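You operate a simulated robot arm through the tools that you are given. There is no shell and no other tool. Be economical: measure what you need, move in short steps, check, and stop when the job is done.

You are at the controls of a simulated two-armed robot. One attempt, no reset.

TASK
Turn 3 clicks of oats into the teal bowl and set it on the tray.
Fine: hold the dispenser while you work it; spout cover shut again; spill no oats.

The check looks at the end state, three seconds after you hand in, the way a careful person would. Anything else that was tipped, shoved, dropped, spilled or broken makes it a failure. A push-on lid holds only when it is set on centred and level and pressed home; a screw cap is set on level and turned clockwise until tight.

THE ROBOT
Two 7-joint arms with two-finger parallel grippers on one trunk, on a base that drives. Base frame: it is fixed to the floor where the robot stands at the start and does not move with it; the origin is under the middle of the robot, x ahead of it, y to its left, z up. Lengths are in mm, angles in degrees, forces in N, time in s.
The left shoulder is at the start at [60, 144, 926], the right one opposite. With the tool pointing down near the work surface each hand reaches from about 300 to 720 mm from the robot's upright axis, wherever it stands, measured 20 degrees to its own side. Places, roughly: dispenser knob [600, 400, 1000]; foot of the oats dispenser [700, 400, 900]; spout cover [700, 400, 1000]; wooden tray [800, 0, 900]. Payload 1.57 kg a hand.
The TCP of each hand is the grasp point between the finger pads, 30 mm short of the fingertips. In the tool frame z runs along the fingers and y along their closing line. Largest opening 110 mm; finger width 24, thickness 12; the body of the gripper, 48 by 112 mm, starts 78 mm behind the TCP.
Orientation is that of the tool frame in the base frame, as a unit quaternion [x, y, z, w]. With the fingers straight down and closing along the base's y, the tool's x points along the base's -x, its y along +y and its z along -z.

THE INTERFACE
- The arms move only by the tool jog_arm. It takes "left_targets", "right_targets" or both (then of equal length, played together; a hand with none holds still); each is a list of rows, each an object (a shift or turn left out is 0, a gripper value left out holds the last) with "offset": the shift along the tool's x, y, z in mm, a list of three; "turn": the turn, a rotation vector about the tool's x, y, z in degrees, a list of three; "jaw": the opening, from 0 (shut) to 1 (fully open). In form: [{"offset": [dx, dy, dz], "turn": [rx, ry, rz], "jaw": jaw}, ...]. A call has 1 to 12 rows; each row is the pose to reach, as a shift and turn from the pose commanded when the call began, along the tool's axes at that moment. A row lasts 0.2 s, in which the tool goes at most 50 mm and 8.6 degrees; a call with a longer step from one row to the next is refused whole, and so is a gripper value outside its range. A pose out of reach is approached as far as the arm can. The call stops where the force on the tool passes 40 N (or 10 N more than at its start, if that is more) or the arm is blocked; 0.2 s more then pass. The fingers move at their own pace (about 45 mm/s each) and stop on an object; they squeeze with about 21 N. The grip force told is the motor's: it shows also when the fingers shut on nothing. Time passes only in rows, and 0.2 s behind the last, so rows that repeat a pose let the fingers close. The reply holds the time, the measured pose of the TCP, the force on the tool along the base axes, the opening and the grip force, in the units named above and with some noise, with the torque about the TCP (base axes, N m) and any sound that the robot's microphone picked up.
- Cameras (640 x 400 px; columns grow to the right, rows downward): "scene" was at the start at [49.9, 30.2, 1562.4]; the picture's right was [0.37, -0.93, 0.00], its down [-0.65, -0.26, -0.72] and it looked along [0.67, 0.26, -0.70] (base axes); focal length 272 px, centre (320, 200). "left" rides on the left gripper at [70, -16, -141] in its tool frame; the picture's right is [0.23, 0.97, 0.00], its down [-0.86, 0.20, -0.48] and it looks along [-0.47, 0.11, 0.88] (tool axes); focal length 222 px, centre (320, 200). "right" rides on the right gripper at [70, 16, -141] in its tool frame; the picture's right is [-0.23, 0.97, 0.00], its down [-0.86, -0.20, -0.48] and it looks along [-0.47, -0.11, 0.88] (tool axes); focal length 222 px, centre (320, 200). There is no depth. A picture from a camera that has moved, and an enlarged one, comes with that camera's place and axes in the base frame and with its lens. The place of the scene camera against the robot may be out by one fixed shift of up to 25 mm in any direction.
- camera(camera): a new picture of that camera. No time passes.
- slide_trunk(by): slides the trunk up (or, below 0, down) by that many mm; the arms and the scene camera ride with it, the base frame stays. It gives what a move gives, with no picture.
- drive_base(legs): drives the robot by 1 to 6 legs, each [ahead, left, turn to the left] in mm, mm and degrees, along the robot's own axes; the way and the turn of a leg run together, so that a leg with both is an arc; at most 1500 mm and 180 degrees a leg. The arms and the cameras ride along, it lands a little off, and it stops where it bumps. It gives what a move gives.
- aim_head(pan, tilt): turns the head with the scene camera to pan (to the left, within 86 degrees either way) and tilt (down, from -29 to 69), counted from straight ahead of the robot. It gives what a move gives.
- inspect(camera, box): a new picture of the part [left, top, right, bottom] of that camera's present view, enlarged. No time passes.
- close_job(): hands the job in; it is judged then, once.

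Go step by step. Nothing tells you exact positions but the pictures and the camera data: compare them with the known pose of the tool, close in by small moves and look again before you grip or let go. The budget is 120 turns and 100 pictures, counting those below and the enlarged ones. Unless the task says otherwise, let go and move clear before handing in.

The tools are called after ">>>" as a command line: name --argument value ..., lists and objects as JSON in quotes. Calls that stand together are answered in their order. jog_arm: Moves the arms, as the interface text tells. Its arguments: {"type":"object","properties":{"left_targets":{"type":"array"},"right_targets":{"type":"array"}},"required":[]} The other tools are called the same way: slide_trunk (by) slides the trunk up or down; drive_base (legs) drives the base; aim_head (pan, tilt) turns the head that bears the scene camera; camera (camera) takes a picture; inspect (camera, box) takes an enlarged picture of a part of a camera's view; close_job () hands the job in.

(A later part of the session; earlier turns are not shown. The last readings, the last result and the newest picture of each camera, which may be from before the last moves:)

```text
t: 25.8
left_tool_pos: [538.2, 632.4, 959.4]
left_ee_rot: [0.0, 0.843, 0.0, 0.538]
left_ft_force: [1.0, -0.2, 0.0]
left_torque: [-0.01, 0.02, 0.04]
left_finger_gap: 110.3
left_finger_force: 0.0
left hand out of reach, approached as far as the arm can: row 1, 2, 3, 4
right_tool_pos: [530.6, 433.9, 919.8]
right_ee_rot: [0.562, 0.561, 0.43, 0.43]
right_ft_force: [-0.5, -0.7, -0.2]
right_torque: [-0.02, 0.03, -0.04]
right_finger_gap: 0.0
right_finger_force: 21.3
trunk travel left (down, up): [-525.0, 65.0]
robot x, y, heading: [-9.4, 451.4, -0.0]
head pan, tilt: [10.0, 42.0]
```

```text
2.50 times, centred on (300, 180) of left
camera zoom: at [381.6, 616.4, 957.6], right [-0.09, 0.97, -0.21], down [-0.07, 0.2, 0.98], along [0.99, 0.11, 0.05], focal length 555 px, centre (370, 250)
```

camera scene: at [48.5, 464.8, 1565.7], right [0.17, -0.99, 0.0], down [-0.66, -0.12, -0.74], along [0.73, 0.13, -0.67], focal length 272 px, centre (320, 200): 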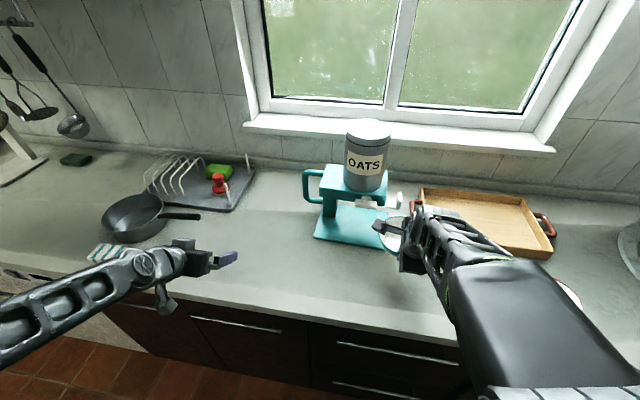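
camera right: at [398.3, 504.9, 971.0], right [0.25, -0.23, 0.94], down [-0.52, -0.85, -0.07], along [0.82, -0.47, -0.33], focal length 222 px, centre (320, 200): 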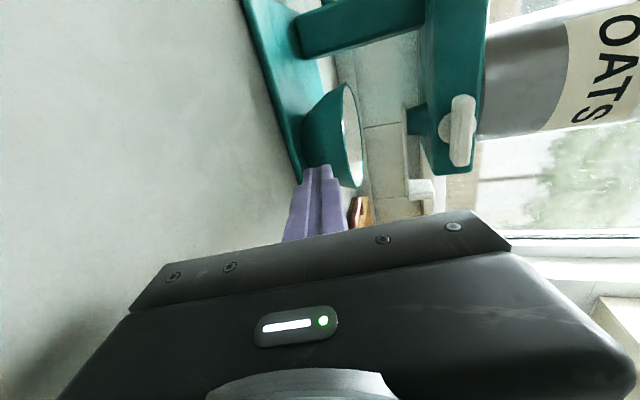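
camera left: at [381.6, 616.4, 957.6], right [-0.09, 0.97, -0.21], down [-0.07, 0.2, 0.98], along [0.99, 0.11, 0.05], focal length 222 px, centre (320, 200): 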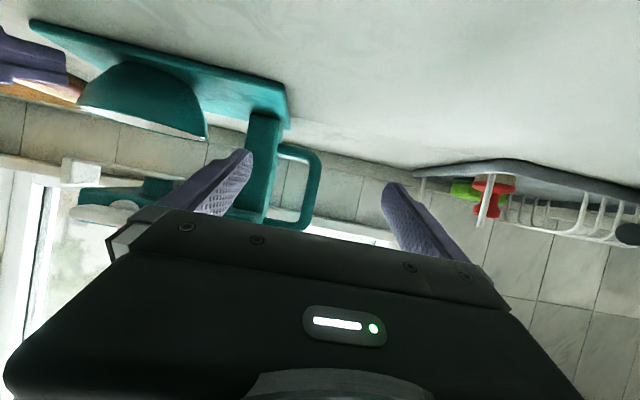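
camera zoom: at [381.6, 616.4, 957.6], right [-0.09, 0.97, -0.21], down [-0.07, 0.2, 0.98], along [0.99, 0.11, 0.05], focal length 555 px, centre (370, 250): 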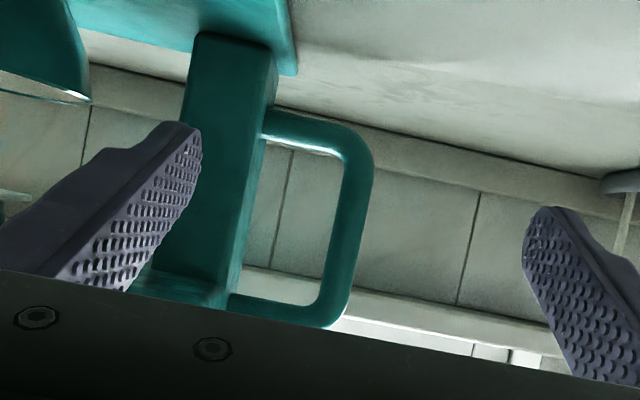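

The handle's vertical bar is at about (735, 640), z 915–1010, 18 mm thick with a 58 mm gap inside. I'll narrow the left jaws and move up to it.

>>> jog_arm --left_targets '[{"offset": [-17, 2, 34], "jaw": 0.5}, {"offset": [-34, 4, 68], "jaw": 0.5}, {"offset": [-51, 6, 102]}, {"offset": [-67, 8, 136]}, {"offset": [-67, 8, 136]}]'

>>> camera --camera "left"

```text
t: 26.9
left_tool_pos: [690.9, 639.8, 963.6]
left_ee_rot: [0.001, 0.843, 0.0, 0.537]
left_ft_force: [0.5, 0.3, 0.4]
left_torque: [0.0, 0.01, -0.01]
left_finger_gap: 55.0
left_finger_force: 0.1
right_tool_pos: [530.8, 435.9, 919.3]
right_ee_rot: [0.562, 0.561, 0.429, 0.431]
right_ft_force: [0.3, -0.5, -1.4]
right_torque: [-0.01, 0.0, 0.0]
right_finger_gap: 0.1
right_finger_force: 20.9
trunk travel left (down, up): [-525.0, 65.0]
robot x, y, heading: [-9.5, 448.3, -0.3]
head pan, tilt: [10.0, 42.0]
```

```text
61 pictures are left
camera left: at [534.0, 623.7, 961.1], right [-0.09, 0.97, -0.21], down [-0.07, 0.2, 0.98], along [0.99, 0.11, 0.05], focal length 222 px, centre (320, 200)
```

left: 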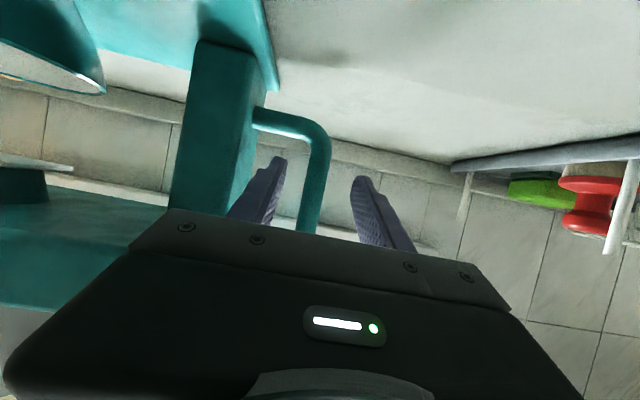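

>>> jog_arm --left_targets '[{"offset": [-9, -1, 20]}, {"offset": [-18, -1, 39]}, {"offset": [-18, -1, 39]}]'

>>> inspect --camera "left" --box '[200, 80, 420, 260]'

>>> inspect --camera "scene" --box '[270, 110, 430, 270]'

```text
t: 27.8
left_tool_pos: [733.5, 638.8, 962.6]
left_ee_rot: [0.001, 0.843, 0.0, 0.537]
left_ft_force: [0.9, 0.3, -0.4]
left_torque: [0.0, 0.0, -0.01]
left_finger_gap: 55.3
left_finger_force: 0.1
right_tool_pos: [532.4, 435.3, 918.5]
right_ee_rot: [0.562, 0.561, 0.43, 0.43]
right_ft_force: [0.8, -0.3, -0.3]
right_torque: [-0.01, 0.0, 0.02]
right_finger_gap: 0.0
right_finger_force: 21.2
trunk travel left (down, up): [-525.0, 65.0]
robot x, y, heading: [-9.6, 449.2, -0.2]
head pan, tilt: [10.0, 42.0]
```

```text
2.22 times, centred on (310, 170) of left
camera zoom: at [576.6, 622.8, 960.7], right [-0.09, 0.97, -0.21], down [-0.07, 0.2, 0.98], along [0.99, 0.11, 0.05], focal length 494 px, centre (342, 267)
```

zoom: 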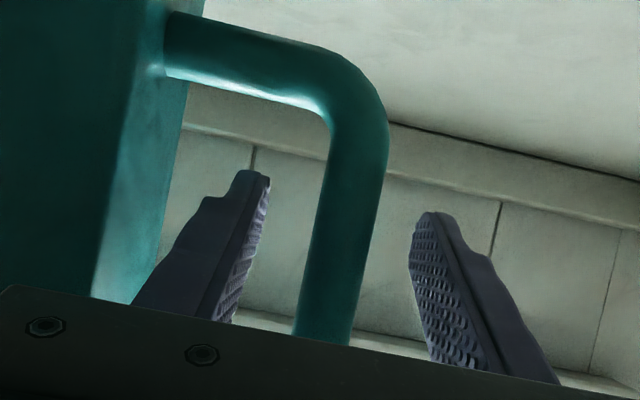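

```text
2.50 times, centred on (350, 190) of scene
camera zoom: at [46.4, 464.8, 1565.8], right [0.17, -0.99, 0.0], down [-0.66, -0.12, -0.74], along [0.73, 0.13, -0.67], focal length 679 px, centre (245, 225)
```

zoom: 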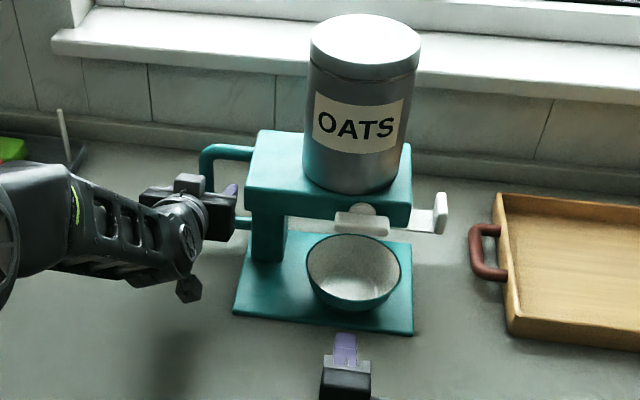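

>>> jog_arm --left_targets '[{"offset": [0, 0, 0], "jaw": 0.3}, {"offset": [0, 0, 0], "jaw": 0.1}, {"offset": [0, 0, 0], "jaw": 0.0}, {"offset": [0, 0, 0], "jaw": 0.0}]'

>>> inspect --camera "left" --box '[200, 80, 420, 260]'

```text
t: 28.8
left_tool_pos: [733.6, 637.5, 962.3]
left_ee_rot: [0.001, 0.843, -0.001, 0.537]
left_ft_force: [0.1, -1.5, 0.0]
left_torque: [-0.47, 0.05, -0.01]
left_finger_gap: 19.7
left_finger_force: 21.0
right_tool_pos: [531.9, 434.8, 918.5]
right_ee_rot: [0.561, 0.561, 0.43, 0.431]
right_ft_force: [-0.1, 0.6, 0.1]
right_torque: [0.02, -0.03, 0.02]
right_finger_gap: 0.3
right_finger_force: 20.9
trunk travel left (down, up): [-525.0, 65.0]
robot x, y, heading: [-7.9, 453.1, -0.2]
head pan, tilt: [10.0, 42.0]
```

```text
2.22 times, centred on (310, 170) of left
camera zoom: at [576.5, 622.2, 960.7], right [-0.09, 0.97, -0.21], down [-0.07, 0.2, 0.98], along [0.99, 0.11, 0.05], focal length 494 px, centre (342, 267)
```

zoom: 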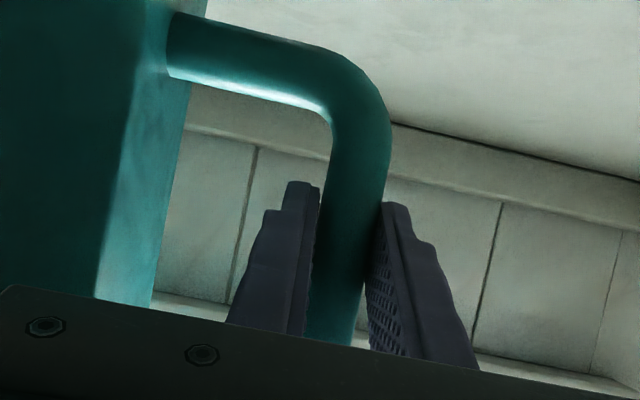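

The handle is held (gap 19.7 mm). Now the right hand unrolls and moves in front of the cover tab.

>>> jog_arm --right_targets '[{"offset": [-10, 5, 0], "turn": [0, 0, -8.2]}, {"offset": [-25, 15, 0], "turn": [0, 0, -16.4]}, {"offset": [-40, 25, 0], "turn": [0, 0, -24.6]}, {"offset": [-55, 35, 0], "turn": [0, 0, -32.8]}, {"offset": [-70, 45, 0], "turn": [0, 0, -41]}, {"offset": [-85, 55, 0], "turn": [0, 0, -49.2]}, {"offset": [-95, 65, 0], "turn": [0, 0, -57.4], "jaw": 0.4}, {"offset": [-105, 75, 0], "turn": [0, 0, -65.6], "jaw": 0.4}, {"offset": [-105, 85, 0], "turn": [0, 0, -73.8]}, {"offset": [-105, 90, 3], "turn": [0, 0, -82]}, {"offset": [-105, 90, 5], "turn": [0, 0, -90]}, {"offset": [-105, 90, 5], "turn": [0, 0, -90]}]'

>>> camera --camera "right"

>>> inspect --camera "scene" --box '[290, 110, 450, 270]'

```text
t: 31.4
left_tool_pos: [733.5, 639.8, 963.7]
left_ee_rot: [0.002, 0.844, -0.001, 0.537]
left_ft_force: [-0.8, -3.2, -1.5]
left_torque: [-0.44, 0.02, -0.02]
left_finger_gap: 19.6
left_finger_force: 20.9
right_tool_pos: [559.5, 330.1, 1004.9]
right_ee_rot: [0.001, 0.794, -0.001, 0.608]
right_ft_force: [0.6, 0.5, -0.2]
right_torque: [0.0, 0.02, 0.0]
right_finger_gap: 43.9
right_finger_force: 0.2
trunk travel left (down, up): [-525.0, 65.0]
robot x, y, heading: [-11.1, 452.4, -0.3]
head pan, tilt: [10.0, 42.0]
```

```text
57 pictures are left
camera right: at [404.3, 346.4, 973.6], right [0.06, 0.97, 0.22], down [-0.24, -0.2, 0.95], along [0.97, -0.11, 0.22], focal length 222 px, centre (320, 200)
```

right: 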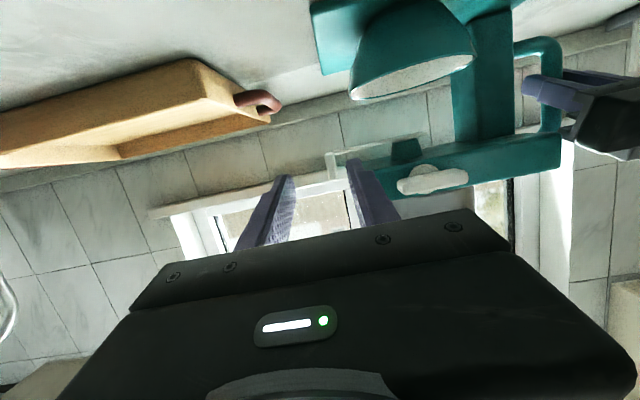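

```text
2.50 times, centred on (370, 190) of scene
camera zoom: at [46.5, 464.4, 1565.8], right [0.17, -0.99, 0.0], down [-0.66, -0.11, -0.74], along [0.73, 0.13, -0.67], focal length 679 px, centre (195, 225)
```

zoom: 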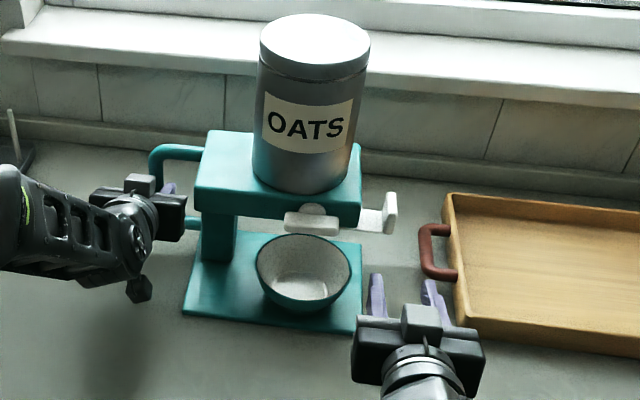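

>>> inspect --camera "right" --box '[220, 90, 480, 260]'

```text
2.35 times, centred on (350, 175) of right
camera zoom: at [404.3, 346.4, 973.6], right [0.06, 0.97, 0.22], down [-0.24, -0.2, 0.95], along [0.97, -0.11, 0.22], focal length 523 px, centre (249, 259)
```

zoom: 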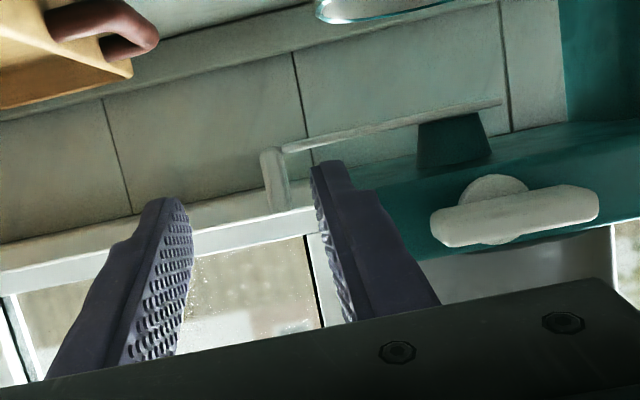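

The tab is about y=337.5, z 982–1015, 14 mm thick. I'll narrow the jaws to 34 mm and approach slightly above the plate.

>>> jog_arm --right_targets '[{"offset": [-13, 3, 38], "jaw": 0.31}, {"offset": [-26, 6, 76], "jaw": 0.31}, {"offset": [-26, 6, 76]}]'

>>> inspect --camera "right" --box '[220, 90, 480, 260]'

>>> inspect --camera "scene" --box '[330, 130, 430, 230]'

```text
t: 32.1
left_tool_pos: [734.2, 639.3, 962.7]
left_ee_rot: [0.001, 0.843, -0.001, 0.538]
left_ft_force: [0.8, 0.0, -0.1]
left_torque: [-0.46, -0.19, -0.01]
left_finger_gap: 20.0
left_finger_force: 20.8
right_tool_pos: [641.2, 334.1, 1009.9]
right_ee_rot: [0.001, 0.794, -0.001, 0.608]
right_ft_force: [-0.5, -0.3, 0.2]
right_torque: [0.0, -0.01, -0.01]
right_finger_gap: 33.9
right_finger_force: 0.0
trunk travel left (down, up): [-525.0, 65.0]
robot x, y, heading: [-9.9, 449.0, 0.1]
head pan, tilt: [10.0, 42.0]
```

```text
2.35 times, centred on (350, 175) of right
camera zoom: at [485.1, 352.1, 978.3], right [0.06, 0.97, 0.22], down [-0.24, -0.2, 0.95], along [0.97, -0.11, 0.22], focal length 523 px, centre (249, 259)
```

zoom: 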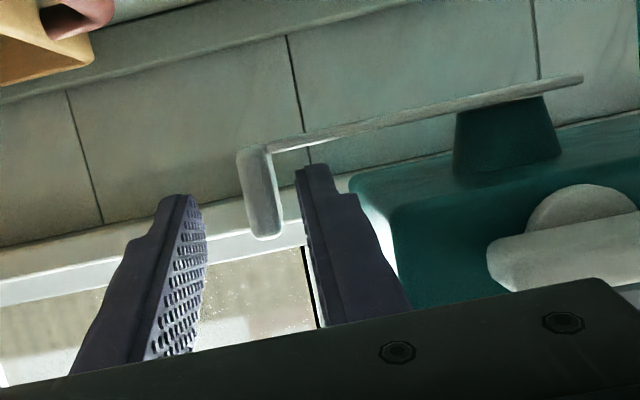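

```text
4.00 times, centred on (380, 180) of scene
camera zoom: at [46.7, 464.9, 1565.7], right [0.17, -0.99, 0.0], down [-0.66, -0.12, -0.74], along [0.73, 0.13, -0.67], focal length 1087 px, centre (80, 280)
```

zoom: 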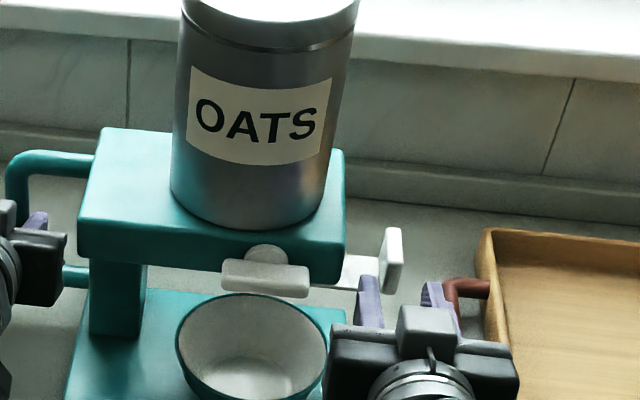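

>>> jog_arm --right_targets '[{"offset": [-5, 3, 19]}, {"offset": [-10, 3, 38]}, {"offset": [-10, 3, 38]}]'

>>> inspect --camera "right" --box '[220, 90, 480, 260]'

```text
t: 33.0
left_tool_pos: [733.9, 639.5, 963.1]
left_ee_rot: [0.001, 0.843, -0.001, 0.538]
left_ft_force: [1.5, 2.3, 0.2]
left_torque: [-0.36, 0.19, -0.01]
left_finger_gap: 19.7
left_finger_force: 21.1
right_tool_pos: [680.1, 339.3, 1009.5]
right_ee_rot: [0.001, 0.794, -0.001, 0.608]
right_ft_force: [0.3, -0.7, 0.3]
right_torque: [0.01, 0.02, -0.02]
right_finger_gap: 34.2
right_finger_force: 0.1
trunk travel left (down, up): [-525.0, 65.0]
robot x, y, heading: [-10.8, 450.1, -0.0]
head pan, tilt: [10.0, 42.0]
```

```text
2.35 times, centred on (350, 175) of right
camera zoom: at [524.4, 355.9, 978.5], right [0.06, 0.97, 0.22], down [-0.24, -0.2, 0.95], along [0.97, -0.11, 0.22], focal length 523 px, centre (249, 259)
```

zoom: 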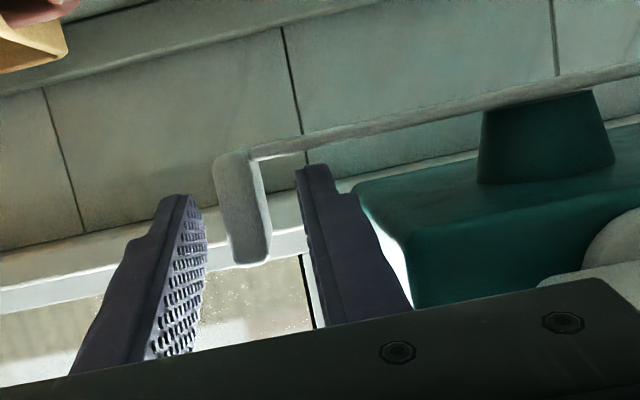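

>>> jog_arm --right_targets '[{"offset": [0, 0, 4], "jaw": 0.2}, {"offset": [0, 0, 4], "jaw": 0.05}, {"offset": [0, 0, 4], "jaw": 0.0}, {"offset": [0, 0, 4], "jaw": 0.0}]'

>>> inspect --camera "right" --box '[220, 90, 480, 260]'

```text
t: 34.0
left_tool_pos: [734.7, 639.4, 961.9]
left_ee_rot: [0.001, 0.843, -0.001, 0.538]
left_ft_force: [1.9, 4.0, 0.5]
left_torque: [-0.38, -0.02, 0.01]
left_finger_gap: 19.7
left_finger_force: 20.7
right_tool_pos: [684.0, 338.1, 1007.7]
right_ee_rot: [0.002, 0.794, -0.002, 0.609]
right_ft_force: [-1.0, -3.3, 0.5]
right_torque: [0.1, -0.02, 0.41]
right_finger_gap: 11.7
right_finger_force: 20.6
trunk travel left (down, up): [-525.0, 65.0]
robot x, y, heading: [-11.5, 453.7, -0.2]
head pan, tilt: [10.0, 42.0]
```

```text
2.35 times, centred on (350, 175) of right
camera zoom: at [527.9, 355.6, 977.5], right [0.06, 0.97, 0.22], down [-0.24, -0.2, 0.95], along [0.97, -0.11, 0.22], focal length 523 px, centre (249, 259)
```

zoom: 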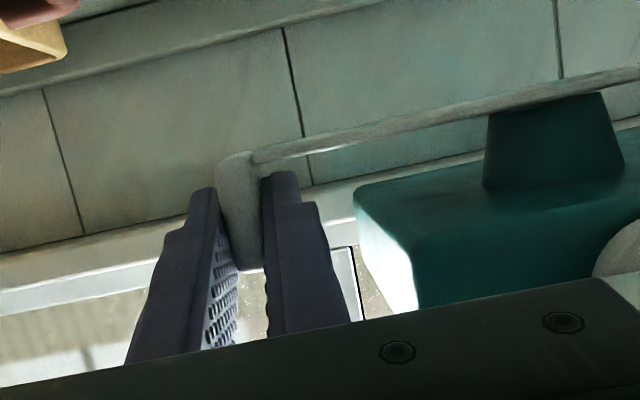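

The tab is gripped (11.7 mm). I'll pull it to the right in small steps to see whether it slides.

>>> jog_arm --right_targets '[{"offset": [0, -5, 0]}, {"offset": [0, -10, 0]}, {"offset": [0, -15, 0]}, {"offset": [0, -20, 0]}]'

>>> inspect --camera "right" --box '[220, 90, 480, 260]'

```text
t: 35.0
left_tool_pos: [733.8, 638.5, 963.3]
left_ee_rot: [0.0, 0.843, 0.0, 0.538]
left_ft_force: [1.0, 1.9, 1.5]
left_torque: [-0.42, -0.17, -0.03]
left_finger_gap: 19.5
left_finger_force: 20.5
right_tool_pos: [683.3, 318.3, 1008.8]
right_ee_rot: [0.002, 0.794, -0.001, 0.608]
right_ft_force: [0.8, 0.8, -0.6]
right_torque: [0.09, 0.22, 0.42]
right_finger_gap: 11.7
right_finger_force: 20.8
trunk travel left (down, up): [-525.0, 65.0]
robot x, y, heading: [-9.1, 452.1, -0.2]
head pan, tilt: [10.0, 42.0]
```

```text
2.35 times, centred on (350, 175) of right
camera zoom: at [527.7, 335.3, 977.5], right [0.06, 0.97, 0.22], down [-0.24, -0.2, 0.95], along [0.97, -0.11, 0.22], focal length 523 px, centre (249, 259)
```

zoom: 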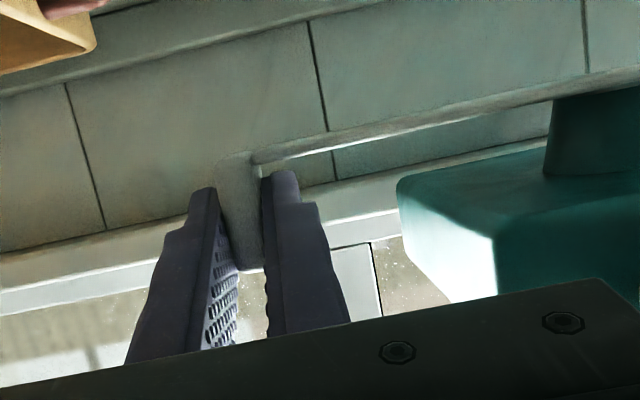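

It slides freely. I'll keep pulling until it meets its stop.

>>> jog_arm --right_targets '[{"offset": [0, -6, 0]}, {"offset": [0, -12, 0]}, {"offset": [0, -18, 0]}, {"offset": [0, -24, 0]}, {"offset": [0, -30, 0]}, {"offset": [0, -36, 0]}, {"offset": [0, -42, 0]}]'

>>> camera --camera "right"

>>> inspect --camera "scene" --box '[290, 110, 450, 270]'

```text
t: 36.5
left_tool_pos: [732.0, 631.1, 963.3]
left_ee_rot: [0.006, 0.844, -0.006, 0.537]
left_ft_force: [-6.2, -32.7, 3.3]
left_torque: [-0.26, -0.06, -0.33]
left_finger_gap: 19.8
left_finger_force: 21.0
right_tool_pos: [682.1, 284.7, 1008.5]
right_ee_rot: [-0.005, 0.794, 0.005, 0.608]
right_ft_force: [6.8, 35.0, -0.4]
right_torque: [-0.08, 0.21, 0.08]
right_finger_gap: 11.8
right_finger_force: 21.3
trunk travel left (down, up): [-525.0, 65.0]
robot x, y, heading: [-9.2, 454.0, -0.1]
head pan, tilt: [10.0, 42.0]
```

```text
49 pictures are left
camera right: at [527.9, 299.3, 977.3], right [0.05, 0.97, 0.22], down [-0.24, -0.2, 0.95], along [0.97, -0.1, 0.22], focal length 222 px, centre (320, 200)
```

right: 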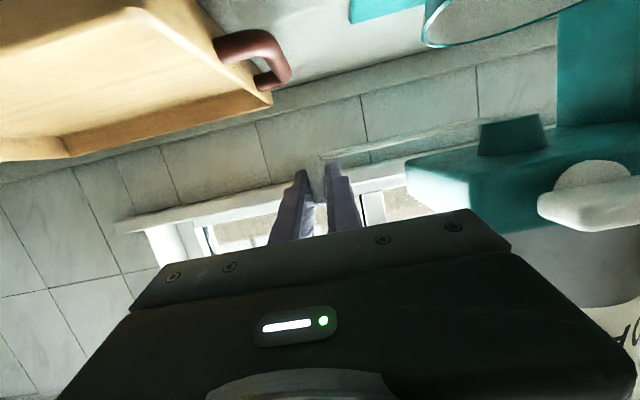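

```text
2.50 times, centred on (370, 190) of scene
camera zoom: at [46.8, 465.2, 1565.7], right [0.17, -0.99, 0.0], down [-0.66, -0.12, -0.74], along [0.73, 0.13, -0.67], focal length 679 px, centre (195, 225)
```

zoom: 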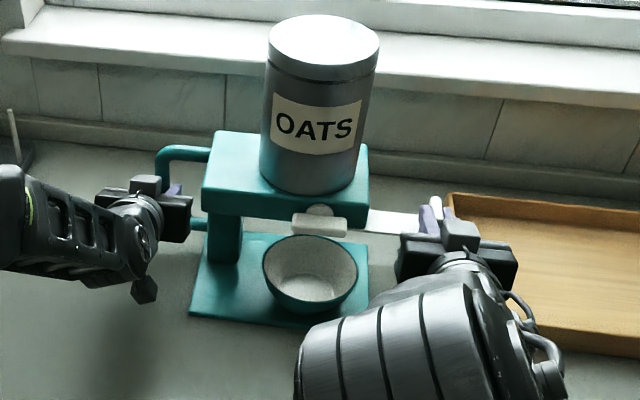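

The slide reached its stop and then tugged the dispenser a few mm. I'll ease back so the left hand recentres it, then release the tab.

>>> jog_arm --right_targets '[{"offset": [0, 6, 0]}, {"offset": [0, 12, 0]}, {"offset": [0, 17, 0]}, {"offset": [0, 17, 0]}]'

>>> jog_arm --right_targets '[{"offset": [0, 0, 0], "jaw": 0.2}, {"offset": [0, 0, 0], "jaw": 0.3}, {"offset": [0, 0, 0], "jaw": 0.3}, {"offset": [8, 0, -40]}, {"offset": [21, 0, -80]}, {"offset": [31, 0, -115]}]'

>>> camera --camera "right"

>>> inspect --camera "scene" --box '[290, 110, 450, 270]'

```text
t: 37.5
left_tool_pos: [733.9, 636.8, 962.4]
left_ee_rot: [0.001, 0.844, -0.002, 0.537]
left_ft_force: [-2.7, -18.0, 0.3]
left_torque: [-0.47, 0.33, -0.18]
left_finger_gap: 19.8
left_finger_force: 20.8
right_tool_pos: [681.8, 294.2, 1008.5]
right_ee_rot: [0.001, 0.794, -0.001, 0.608]
right_ft_force: [2.0, 14.5, 3.8]
right_torque: [0.08, -0.06, 0.42]
right_finger_gap: 11.9
right_finger_force: 20.8
trunk travel left (down, up): [-525.0, 65.0]
robot x, y, heading: [-8.5, 451.3, 0.1]
head pan, tilt: [10.0, 42.0]
```

```text
t: 39.0
left_tool_pos: [733.1, 639.1, 962.5]
left_ee_rot: [0.001, 0.843, -0.001, 0.537]
left_ft_force: [-0.5, 2.4, -0.1]
left_torque: [-0.43, -0.28, -0.11]
left_finger_gap: 19.8
left_finger_force: 21.2
right_tool_pos: [562.7, 293.1, 1008.7]
right_ee_rot: [0.0, 0.794, -0.001, 0.607]
right_ft_force: [0.0, 0.7, -0.1]
right_torque: [-0.05, 0.0, 0.02]
right_finger_gap: 33.1
right_finger_force: 0.0
trunk travel left (down, up): [-525.0, 65.0]
robot x, y, heading: [-4.8, 452.7, -0.1]
head pan, tilt: [10.0, 42.0]
```

```text
47 pictures are left
camera right: at [408.5, 311.6, 977.3], right [0.06, 0.97, 0.22], down [-0.24, -0.2, 0.95], along [0.97, -0.11, 0.22], focal length 222 px, centre (320, 200)
```

right: 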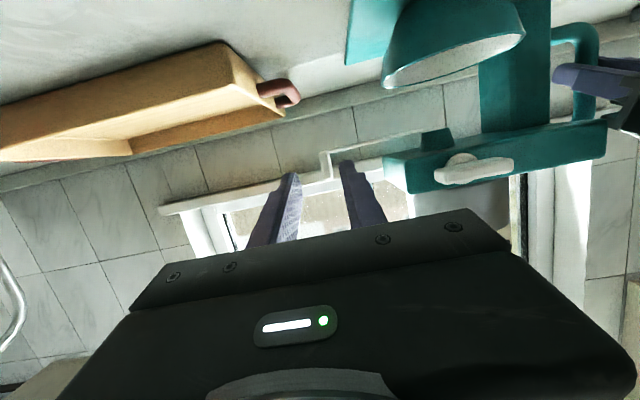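

```text
2.50 times, centred on (370, 190) of scene
camera zoom: at [46.3, 465.3, 1565.8], right [0.17, -0.99, 0.0], down [-0.66, -0.12, -0.74], along [0.73, 0.13, -0.67], focal length 679 px, centre (195, 225)
```

zoom: 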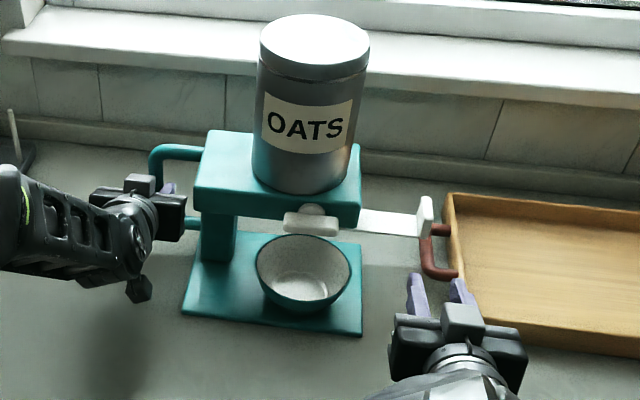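

The cover is open and the dispenser is back in place. Now I level the right hand in front of the knob paddle (y 435, z 1028), jaws wide, to grip it end to end.

>>> jog_arm --right_targets '[{"offset": [0, 25, -15], "turn": [0, -5, 0], "jaw": 0.6}, {"offset": [-3, 60, -27], "turn": [0, -10, 0], "jaw": 1.0}, {"offset": [-12, 100, -27], "turn": [0, -15, 0], "jaw": 1.0}, {"offset": [-12, 142, -27], "turn": [0, -15, 0]}, {"offset": [-12, 142, -27], "turn": [0, -15, 0]}]'

>>> camera --camera "right"

>>> inspect --camera "scene" --box '[290, 110, 450, 270]'

```text
t: 40.1
left_tool_pos: [733.7, 638.1, 963.4]
left_ee_rot: [0.001, 0.843, 0.0, 0.537]
left_ft_force: [-0.6, -0.9, 0.2]
left_torque: [-0.35, 0.04, 0.11]
left_finger_gap: 19.8
left_finger_force: 20.8
right_tool_pos: [540.2, 435.9, 1027.9]
right_ee_rot: [0.001, 0.708, -0.001, 0.706]
right_ft_force: [0.2, -0.2, -0.9]
right_torque: [0.02, -0.01, 0.01]
right_finger_gap: 110.0
right_finger_force: 0.1
trunk travel left (down, up): [-525.0, 65.0]
robot x, y, heading: [-10.8, 452.5, -0.1]
head pan, tilt: [10.0, 42.0]
```

```text
45 pictures are left
camera right: at [399.2, 453.5, 957.7], right [0.0, 0.97, 0.23], down [-0.48, -0.2, 0.86], along [0.88, -0.11, 0.46], focal length 222 px, centre (320, 200)
```

right: 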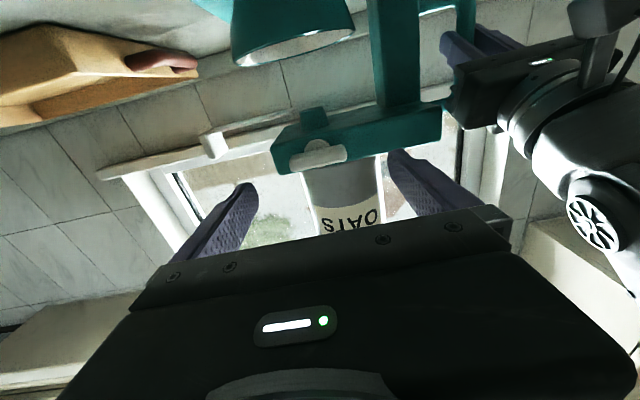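

```text
2.50 times, centred on (370, 190) of scene
camera zoom: at [46.4, 464.8, 1565.8], right [0.17, -0.99, 0.0], down [-0.66, -0.12, -0.74], along [0.73, 0.13, -0.67], focal length 679 px, centre (195, 225)
```

zoom: 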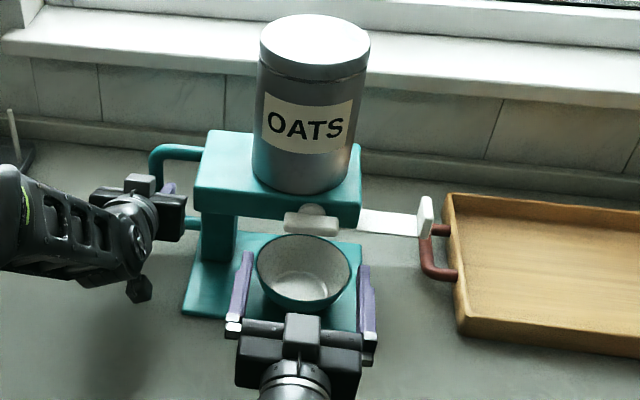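

>>> inspect --camera "right" --box '[250, 90, 410, 220]'

```text
3.08 times, centred on (330, 155) of right
camera zoom: at [399.2, 453.5, 957.7], right [0.0, 0.97, 0.23], down [-0.48, -0.2, 0.86], along [0.88, -0.11, 0.46], focal length 684 px, centre (289, 338)
```

zoom: 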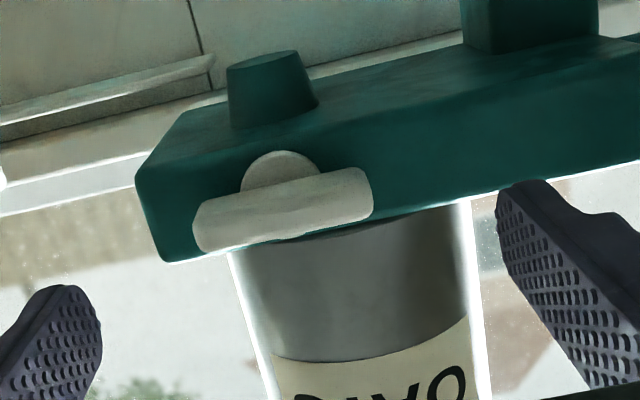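

The paddle is centred at about (622, 435, 1025), 60 mm long and 16 mm thick. Gripping across its thickness keeps my fingers clear of the canister, so I'll roll the hand -90° (leaving travel for a clockwise turn).

>>> jog_arm --right_targets '[{"turn": [0, 0, -8.2]}, {"turn": [0, 0, -16.4]}, {"turn": [0, 0, -24.6]}, {"turn": [0, 0, -32.8]}, {"turn": [0, 0, -41]}, {"turn": [0, 0, -49.2]}, {"turn": [0, 0, -57.4]}, {"turn": [0, 0, -65.6]}, {"turn": [0, 0, -73.8]}, {"turn": [0, 0, -82]}, {"turn": [0, 0, -90], "jaw": 0.4}, {"turn": [0, 0, -90], "jaw": 0.4}]'

>>> camera --camera "right"

```text
t: 42.8
left_tool_pos: [731.6, 638.9, 963.7]
left_ee_rot: [0.0, 0.844, 0.0, 0.537]
left_ft_force: [-1.9, -1.0, -0.2]
left_torque: [-0.41, 0.01, -0.06]
left_finger_gap: 19.8
left_finger_force: 21.0
right_tool_pos: [541.9, 431.7, 1026.0]
right_ee_rot: [-0.499, 0.504, -0.502, 0.495]
right_ft_force: [0.5, -0.1, 0.3]
right_torque: [-0.01, -0.01, 0.0]
right_finger_gap: 58.0
right_finger_force: 0.2
trunk travel left (down, up): [-525.0, 65.0]
robot x, y, heading: [-9.5, 447.3, 0.0]
head pan, tilt: [10.0, 42.0]
```

```text
42 pictures are left
camera right: at [399.5, 363.0, 1010.0], right [0.0, 0.23, -0.97], down [-0.47, 0.86, 0.2], along [0.88, 0.46, 0.1], focal length 222 px, centre (320, 200)
```

right: 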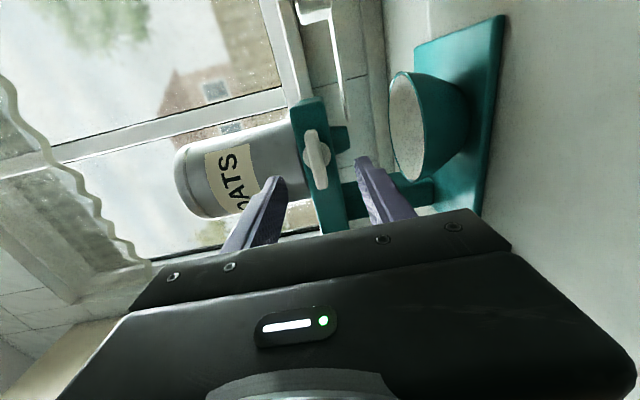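

>>> jog_arm --right_targets '[{"offset": [-1, 0, 20], "jaw": 0.36}, {"offset": [-1, 0, 40], "jaw": 0.36}, {"offset": [-1, 0, 53]}, {"offset": [-1, 0, 53]}]'

>>> inspect --camera "right" --box '[220, 60, 420, 240]'

>>> inspect --camera "scene" --box '[310, 130, 410, 230]'

```text
t: 43.8
left_tool_pos: [733.3, 638.4, 963.5]
left_ee_rot: [0.001, 0.843, -0.001, 0.537]
left_ft_force: [0.0, -1.9, 0.7]
left_torque: [-0.45, 0.13, 0.01]
left_finger_gap: 19.7
left_finger_force: 21.1
right_tool_pos: [594.5, 435.9, 1028.3]
right_ee_rot: [-0.5, 0.502, -0.5, 0.498]
right_ft_force: [-0.3, 0.2, 0.5]
right_torque: [-0.04, 0.02, 0.0]
right_finger_gap: 39.6
right_finger_force: 0.1
trunk travel left (down, up): [-525.0, 65.0]
robot x, y, heading: [-13.0, 452.9, -0.1]
head pan, tilt: [10.0, 42.0]
```

```text
2.22 times, centred on (320, 150) of right
camera zoom: at [451.8, 367.3, 1011.2], right [0.0, 0.23, -0.97], down [-0.48, 0.86, 0.2], along [0.88, 0.46, 0.11], focal length 494 px, centre (320, 311)
```

zoom: 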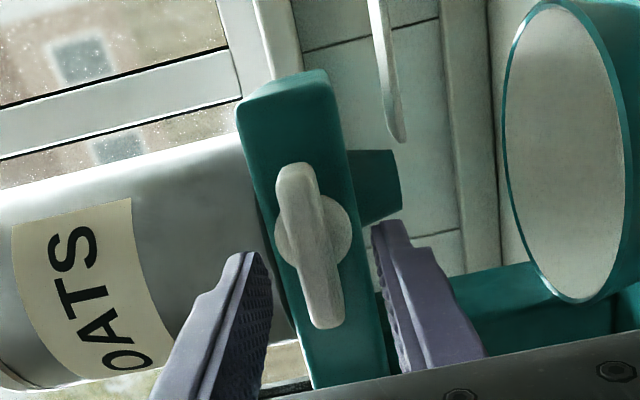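

```text
4.00 times, centred on (360, 180) of scene
camera zoom: at [46.6, 464.7, 1565.8], right [0.17, -0.99, 0.0], down [-0.66, -0.11, -0.74], along [0.73, 0.13, -0.67], focal length 1087 px, centre (160, 280)
```

zoom: 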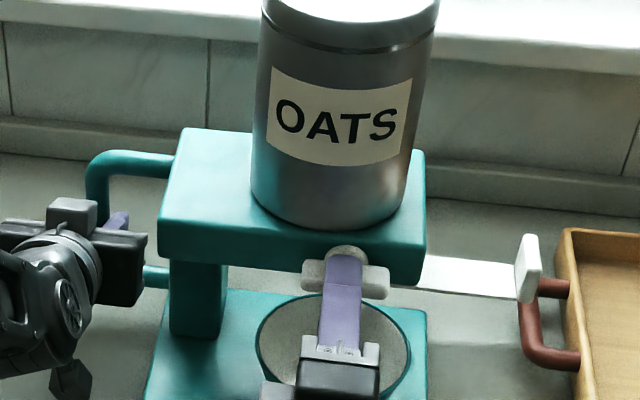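

>>> jog_arm --right_targets '[{"offset": [0, 0, 2], "jaw": 0.25}, {"offset": [0, 0, 3], "jaw": 0.1}, {"offset": [0, 0, 3], "jaw": 0.0}, {"offset": [0, 0, 3], "jaw": 0.0}]'

>>> inspect --camera "right" --box '[220, 60, 420, 240]'

```text
t: 44.8
left_tool_pos: [733.0, 639.0, 963.4]
left_ee_rot: [0.001, 0.843, 0.0, 0.538]
left_ft_force: [5.5, -1.1, -0.6]
left_torque: [-0.44, -0.32, 0.02]
left_finger_gap: 19.7
left_finger_force: 20.4
right_tool_pos: [595.6, 436.8, 1030.1]
right_ee_rot: [-0.498, 0.5, -0.501, 0.502]
right_ft_force: [-1.9, -2.3, 16.9]
right_torque: [-0.02, -0.38, 0.49]
right_finger_gap: 13.6
right_finger_force: 21.2
trunk travel left (down, up): [-525.0, 65.0]
robot x, y, heading: [-14.2, 452.3, -0.1]
head pan, tilt: [10.0, 42.0]
```

```text
2.22 times, centred on (320, 150) of right
camera zoom: at [454.6, 367.6, 1012.4], right [0.0, 0.23, -0.97], down [-0.48, 0.86, 0.2], along [0.88, 0.46, 0.11], focal length 494 px, centre (320, 311)
```

zoom: 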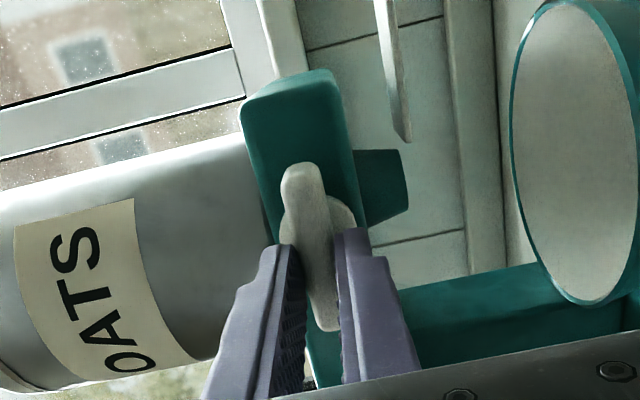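

The paddle is gripped (13.6 mm). I'll relieve the small vertical bias and start turning clockwise slowly, listening for clicks.

>>> jog_arm --right_targets '[{"offset": [2, -2.5, 0]}, {"offset": [2, -2.5, 0], "turn": [0, 0, 4]}, {"offset": [2, -2.5, 0], "turn": [0, 0, 8]}, {"offset": [2, -2.5, 0], "turn": [0, 0, 12]}, {"offset": [2, -2.5, 0], "turn": [0, 0, 16]}]'

```text
t: 46.0
left_tool_pos: [733.3, 639.2, 962.3]
left_ee_rot: [0.002, 0.843, -0.002, 0.537]
left_ft_force: [-2.4, -4.3, 0.1]
left_torque: [-0.39, 0.2, -0.05]
left_finger_gap: 19.6
left_finger_force: 21.4
right_tool_pos: [597.4, 438.3, 1031.7]
right_ee_rot: [-0.426, 0.565, -0.426, 0.565]
right_ft_force: [2.9, 8.4, 10.1]
right_torque: [-0.04, -0.25, 0.19]
right_finger_gap: 14.0
right_finger_force: 20.9
trunk travel left (down, up): [-525.0, 65.0]
robot x, y, heading: [-14.4, 451.1, -0.1]
head pan, tilt: [10.0, 42.0]
```

>>> jog_arm --right_targets '[{"offset": [0, 0, 0], "turn": [0, 0, 4]}, {"offset": [0, 0, 0], "turn": [0, 0, 8]}, {"offset": [0, 0, 0], "turn": [0, 0, 12]}]'

>>> inspect --camera "right" --box '[220, 60, 420, 240]'

```text
t: 46.8
left_tool_pos: [733.6, 639.1, 962.4]
left_ee_rot: [0.002, 0.844, -0.001, 0.537]
left_ft_force: [-2.3, -5.1, -0.3]
left_torque: [-0.4, -0.12, -0.01]
left_finger_gap: 19.6
left_finger_force: 20.8
right_tool_pos: [596.6, 436.4, 1031.8]
right_ee_rot: [-0.364, 0.606, -0.364, 0.606]
right_ft_force: [3.5, 9.7, 14.7]
right_torque: [-0.04, -0.3, 0.31]
right_finger_gap: 13.7
right_finger_force: 20.6
trunk travel left (down, up): [-525.0, 65.0]
robot x, y, heading: [-7.3, 450.2, -0.2]
head pan, tilt: [10.0, 42.0]
```

```text
2.22 times, centred on (320, 150) of right
camera zoom: at [454.5, 382.7, 983.4], right [0.0, 0.66, -0.75], down [-0.48, 0.66, 0.58], along [0.88, 0.36, 0.32], focal length 494 px, centre (320, 311)
```

zoom: 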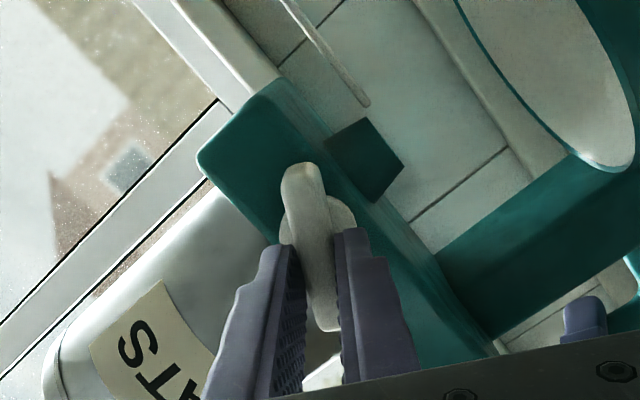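

The paddle turns with the hand (28°), no click yet. I'll continue.

>>> jog_arm --right_targets '[{"turn": [0, 0, 4]}, {"turn": [0, 0, 8]}, {"turn": [0, 0, 12]}, {"turn": [0, 0, 16]}, {"turn": [0, 0, 20]}]'

```text
t: 48.0
left_tool_pos: [732.1, 639.0, 963.0]
left_ee_rot: [0.001, 0.844, 0.0, 0.537]
left_ft_force: [0.0, -3.5, -0.2]
left_torque: [-0.43, 0.09, -0.02]
left_finger_gap: 19.7
left_finger_force: 21.2
right_tool_pos: [595.9, 435.1, 1030.2]
right_ee_rot: [-0.251, 0.66, -0.255, 0.66]
right_ft_force: [-0.1, 3.4, 18.0]
right_torque: [-0.05, -0.38, 0.18]
right_finger_gap: 13.8
right_finger_force: 21.1
trunk travel left (down, up): [-525.0, 65.0]
robot x, y, heading: [-5.5, 447.7, 0.3]
head pan, tilt: [10.0, 42.0]
```

>>> jog_arm --right_targets '[{"turn": [0, 0, 4]}, {"turn": [0, 0, 8]}, {"turn": [0, 0, 12]}, {"turn": [0, 0, 16]}]'

>>> inspect --camera "right" --box '[220, 60, 420, 240]'

```text
t: 49.0
left_tool_pos: [733.0, 639.4, 963.5]
left_ee_rot: [0.001, 0.843, -0.001, 0.538]
left_ft_force: [-2.1, -1.3, -0.8]
left_torque: [-0.41, 0.03, -0.02]
left_finger_gap: 19.5
left_finger_force: 20.9
right_tool_pos: [596.3, 433.8, 1031.1]
right_ee_rot: [-0.157, 0.689, -0.16, 0.689]
right_ft_force: [1.0, -3.0, 19.3]
right_torque: [-0.03, -0.27, -0.12]
right_finger_gap: 13.7
right_finger_force: 20.7
trunk travel left (down, up): [-525.0, 65.0]
robot x, y, heading: [-9.9, 453.7, 0.0]
head pan, tilt: [10.0, 42.0]
```

```text
2.22 times, centred on (320, 150) of right
camera zoom: at [454.3, 419.1, 960.3], right [0.0, 0.98, -0.22], down [-0.48, 0.2, 0.86], along [0.88, 0.1, 0.47], focal length 494 px, centre (320, 311)
```

zoom: 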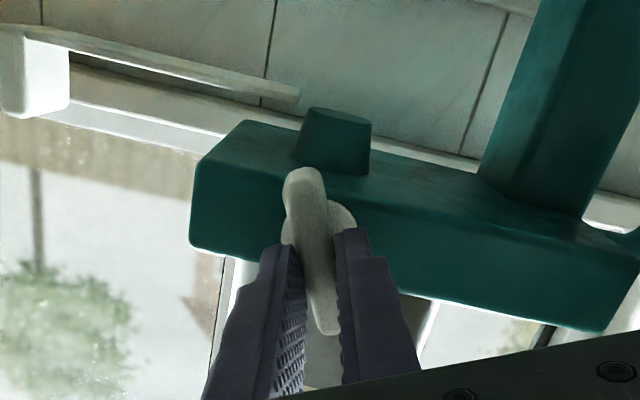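

>>> jog_arm --right_targets '[{"turn": [0, 0, 4]}, {"turn": [0, 0, 8]}, {"turn": [0, 0, 12]}, {"turn": [0, 0, 16]}, {"turn": [0, 0, 20]}]'

```text
t: 50.1
left_tool_pos: [732.8, 638.8, 964.2]
left_ee_rot: [0.0, 0.843, 0.001, 0.537]
left_ft_force: [1.9, 1.1, -0.4]
left_torque: [-0.46, 0.23, 0.01]
left_finger_gap: 19.6
left_finger_force: 20.6
right_tool_pos: [595.8, 434.0, 1031.2]
right_ee_rot: [-0.036, 0.706, -0.038, 0.706]
right_ft_force: [-4.4, -6.6, 17.2]
right_torque: [0.0, -0.28, -0.1]
right_finger_gap: 13.8
right_finger_force: 21.2
trunk travel left (down, up): [-525.0, 65.0]
robot x, y, heading: [-8.1, 450.7, 0.2]
head pan, tilt: [10.0, 42.0]
```

>>> jog_arm --right_targets '[{"turn": [0, 0, 3]}, {"turn": [0, 0, 6]}, {"turn": [0, 0, 9]}, {"turn": [0, 0, 12]}]'

>>> inspect --camera "scene" --box '[310, 130, 410, 230]'

```text
t: 51.1
left_tool_pos: [733.0, 639.3, 963.5]
left_ee_rot: [0.0, 0.843, 0.001, 0.538]
left_ft_force: [4.1, 4.7, -0.5]
left_torque: [-0.42, 0.1, 0.05]
left_finger_gap: 20.0
left_finger_force: 20.9
right_tool_pos: [596.0, 433.5, 1030.2]
right_ee_rot: [0.038, 0.707, 0.036, 0.706]
right_ft_force: [-5.8, -10.3, 15.7]
right_torque: [-0.04, -0.32, -0.18]
right_finger_gap: 14.0
right_finger_force: 21.1
trunk travel left (down, up): [-525.0, 65.0]
robot x, y, heading: [-9.2, 449.1, -0.1]
head pan, tilt: [10.0, 42.0]
```

```text
4.00 times, centred on (360, 180) of scene
camera zoom: at [46.0, 464.4, 1565.8], right [0.17, -0.99, 0.0], down [-0.66, -0.11, -0.74], along [0.73, 0.13, -0.67], focal length 1087 px, centre (160, 280)
```

zoom: 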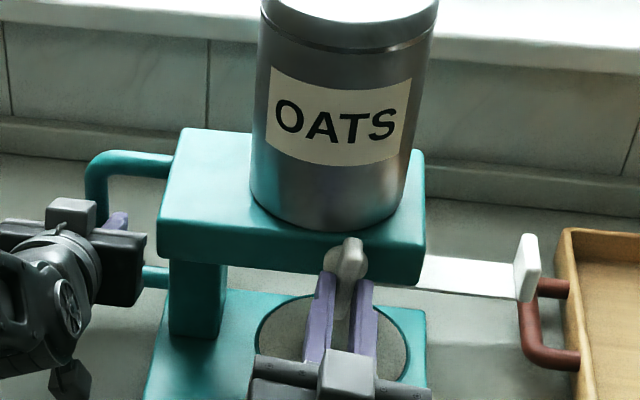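

Paddle is at about 96° and still no click. I'll keep turning in small steps.

>>> jog_arm --right_targets '[{"turn": [0, 0, 4]}, {"turn": [0, 0, 8]}, {"turn": [0, 0, 12]}, {"turn": [0, 0, 16]}, {"turn": [0, 0, 20]}, {"turn": [0, 0, 24]}]'

```text
t: 52.5
left_tool_pos: [732.6, 640.1, 962.8]
left_ee_rot: [0.0, 0.843, 0.001, 0.537]
left_ft_force: [6.0, 8.3, -0.2]
left_torque: [-0.43, 0.15, 0.08]
left_finger_gap: 19.8
left_finger_force: 21.4
right_tool_pos: [596.7, 434.5, 1030.6]
right_ee_rot: [0.185, 0.683, 0.183, 0.682]
right_ft_force: [-7.2, -11.3, 9.8]
right_torque: [0.01, -0.13, -0.13]
right_finger_gap: 13.9
right_finger_force: 21.4
trunk travel left (down, up): [-525.0, 65.0]
robot x, y, heading: [-6.5, 451.2, -0.1]
head pan, tilt: [10.0, 42.0]
```

>>> jog_arm --right_targets '[{"turn": [0, 0, 4]}, {"turn": [0, 0, 8]}, {"turn": [0, 0, 12]}, {"turn": [0, 0, 16]}, {"turn": [0, 0, 20]}, {"turn": [0, 0, 24]}]'

>>> inspect --camera "scene" --box '[310, 130, 410, 230]'

```text
t: 54.0
left_tool_pos: [733.4, 639.7, 963.3]
left_ee_rot: [0.001, 0.844, 0.0, 0.537]
left_ft_force: [4.8, 9.4, 0.4]
left_torque: [-0.39, 0.08, 0.06]
left_finger_gap: 19.9
left_finger_force: 21.1
right_tool_pos: [596.9, 434.4, 1030.3]
right_ee_rot: [0.323, 0.63, 0.32, 0.63]
right_ft_force: [-1.4, -10.3, 8.9]
right_torque: [-0.03, -0.13, 0.02]
right_finger_gap: 14.1
right_finger_force: 21.1
trunk travel left (down, up): [-525.0, 65.0]
robot x, y, heading: [-11.5, 450.8, -0.2]
head pan, tilt: [10.0, 42.0]
```

```text
4.00 times, centred on (360, 180) of scene
camera zoom: at [46.6, 464.8, 1565.8], right [0.17, -0.99, 0.0], down [-0.66, -0.12, -0.74], along [0.73, 0.13, -0.67], focal length 1087 px, centre (160, 280)
```

zoom: 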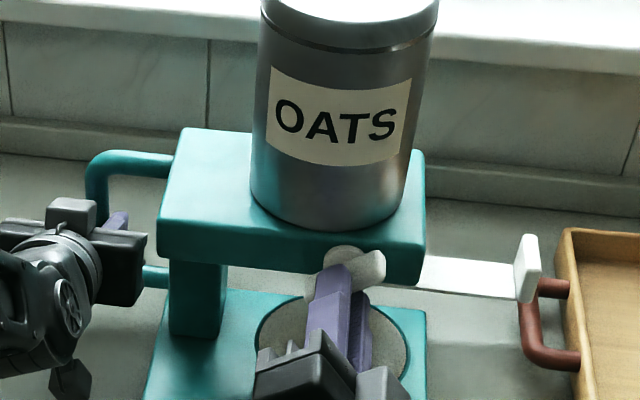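

>>> jog_arm --right_targets '[{"turn": [0, 0, 4]}, {"turn": [0, 0, 8]}, {"turn": [0, 0, 12]}, {"turn": [0, 0, 16]}, {"turn": [0, 0, 20]}, {"turn": [0, 0, 24]}, {"turn": [0, 0, 28]}, {"turn": [0, 0, 32]}, {"turn": [0, 0, 36]}]'

>>> inspect --camera "scene" --box '[310, 130, 410, 230]'

```text
t: 56.0
left_tool_pos: [734.6, 639.3, 962.4]
left_ee_rot: [0.001, 0.843, -0.001, 0.538]
left_ft_force: [11.1, 10.4, -0.8]
left_torque: [-0.39, -0.04, 0.06]
left_finger_gap: 19.7
left_finger_force: 21.2
right_tool_pos: [598.2, 434.7, 1030.3]
right_ee_rot: [0.501, 0.5, 0.499, 0.5]
right_ft_force: [-7.1, -9.7, 7.1]
right_torque: [0.01, -0.18, 0.26]
right_finger_gap: 13.9
right_finger_force: 21.1
trunk travel left (down, up): [-525.0, 65.0]
robot x, y, heading: [-8.2, 448.1, 0.1]
head pan, tilt: [10.0, 42.0]
```

```text
4.00 times, centred on (360, 180) of scene
camera zoom: at [46.4, 465.0, 1565.8], right [0.17, -0.99, 0.0], down [-0.66, -0.12, -0.74], along [0.73, 0.13, -0.67], focal length 1087 px, centre (160, 280)
```

zoom: 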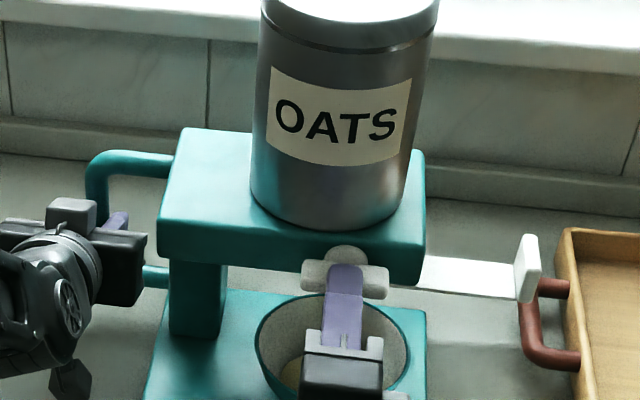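

Oats have appeared in the bowl, though no sound was reported. I'll look closer at how much there is.

>>> camera --camera "right"

>>> inspect --camera "scene" --box '[345, 190, 395, 240]'

```text
33 pictures are left
camera right: at [455.2, 505.2, 1045.9], right [0.0, -0.23, 0.97], down [-0.48, -0.85, -0.2], along [0.88, -0.47, -0.11], focal length 222 px, centre (320, 200)
```

right: 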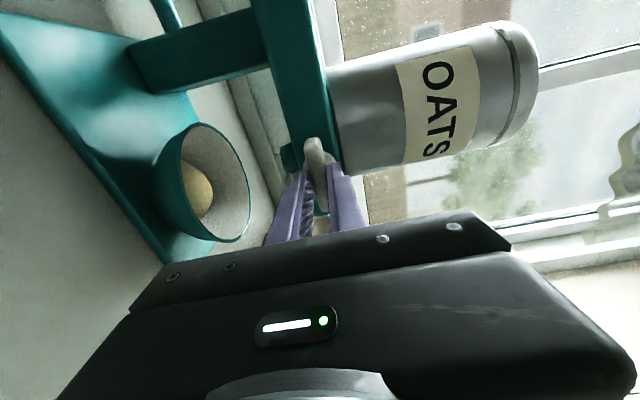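

```text
8.00 times, centred on (370, 215) of scene
camera zoom: at [46.4, 465.0, 1565.8], right [0.17, -0.99, 0.0], down [-0.66, -0.12, -0.74], along [0.73, 0.13, -0.67], focal length 2174 px, centre (-80, 80)
```

zoom: 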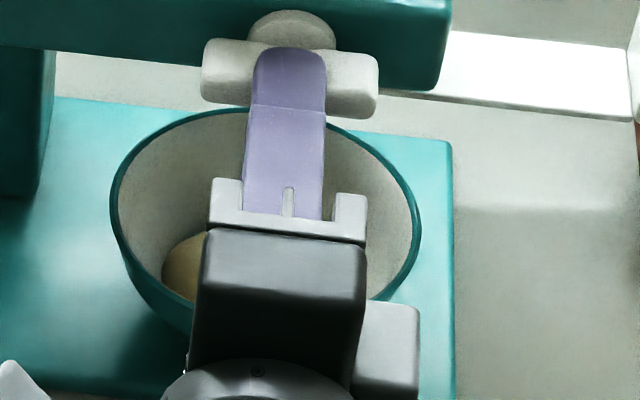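

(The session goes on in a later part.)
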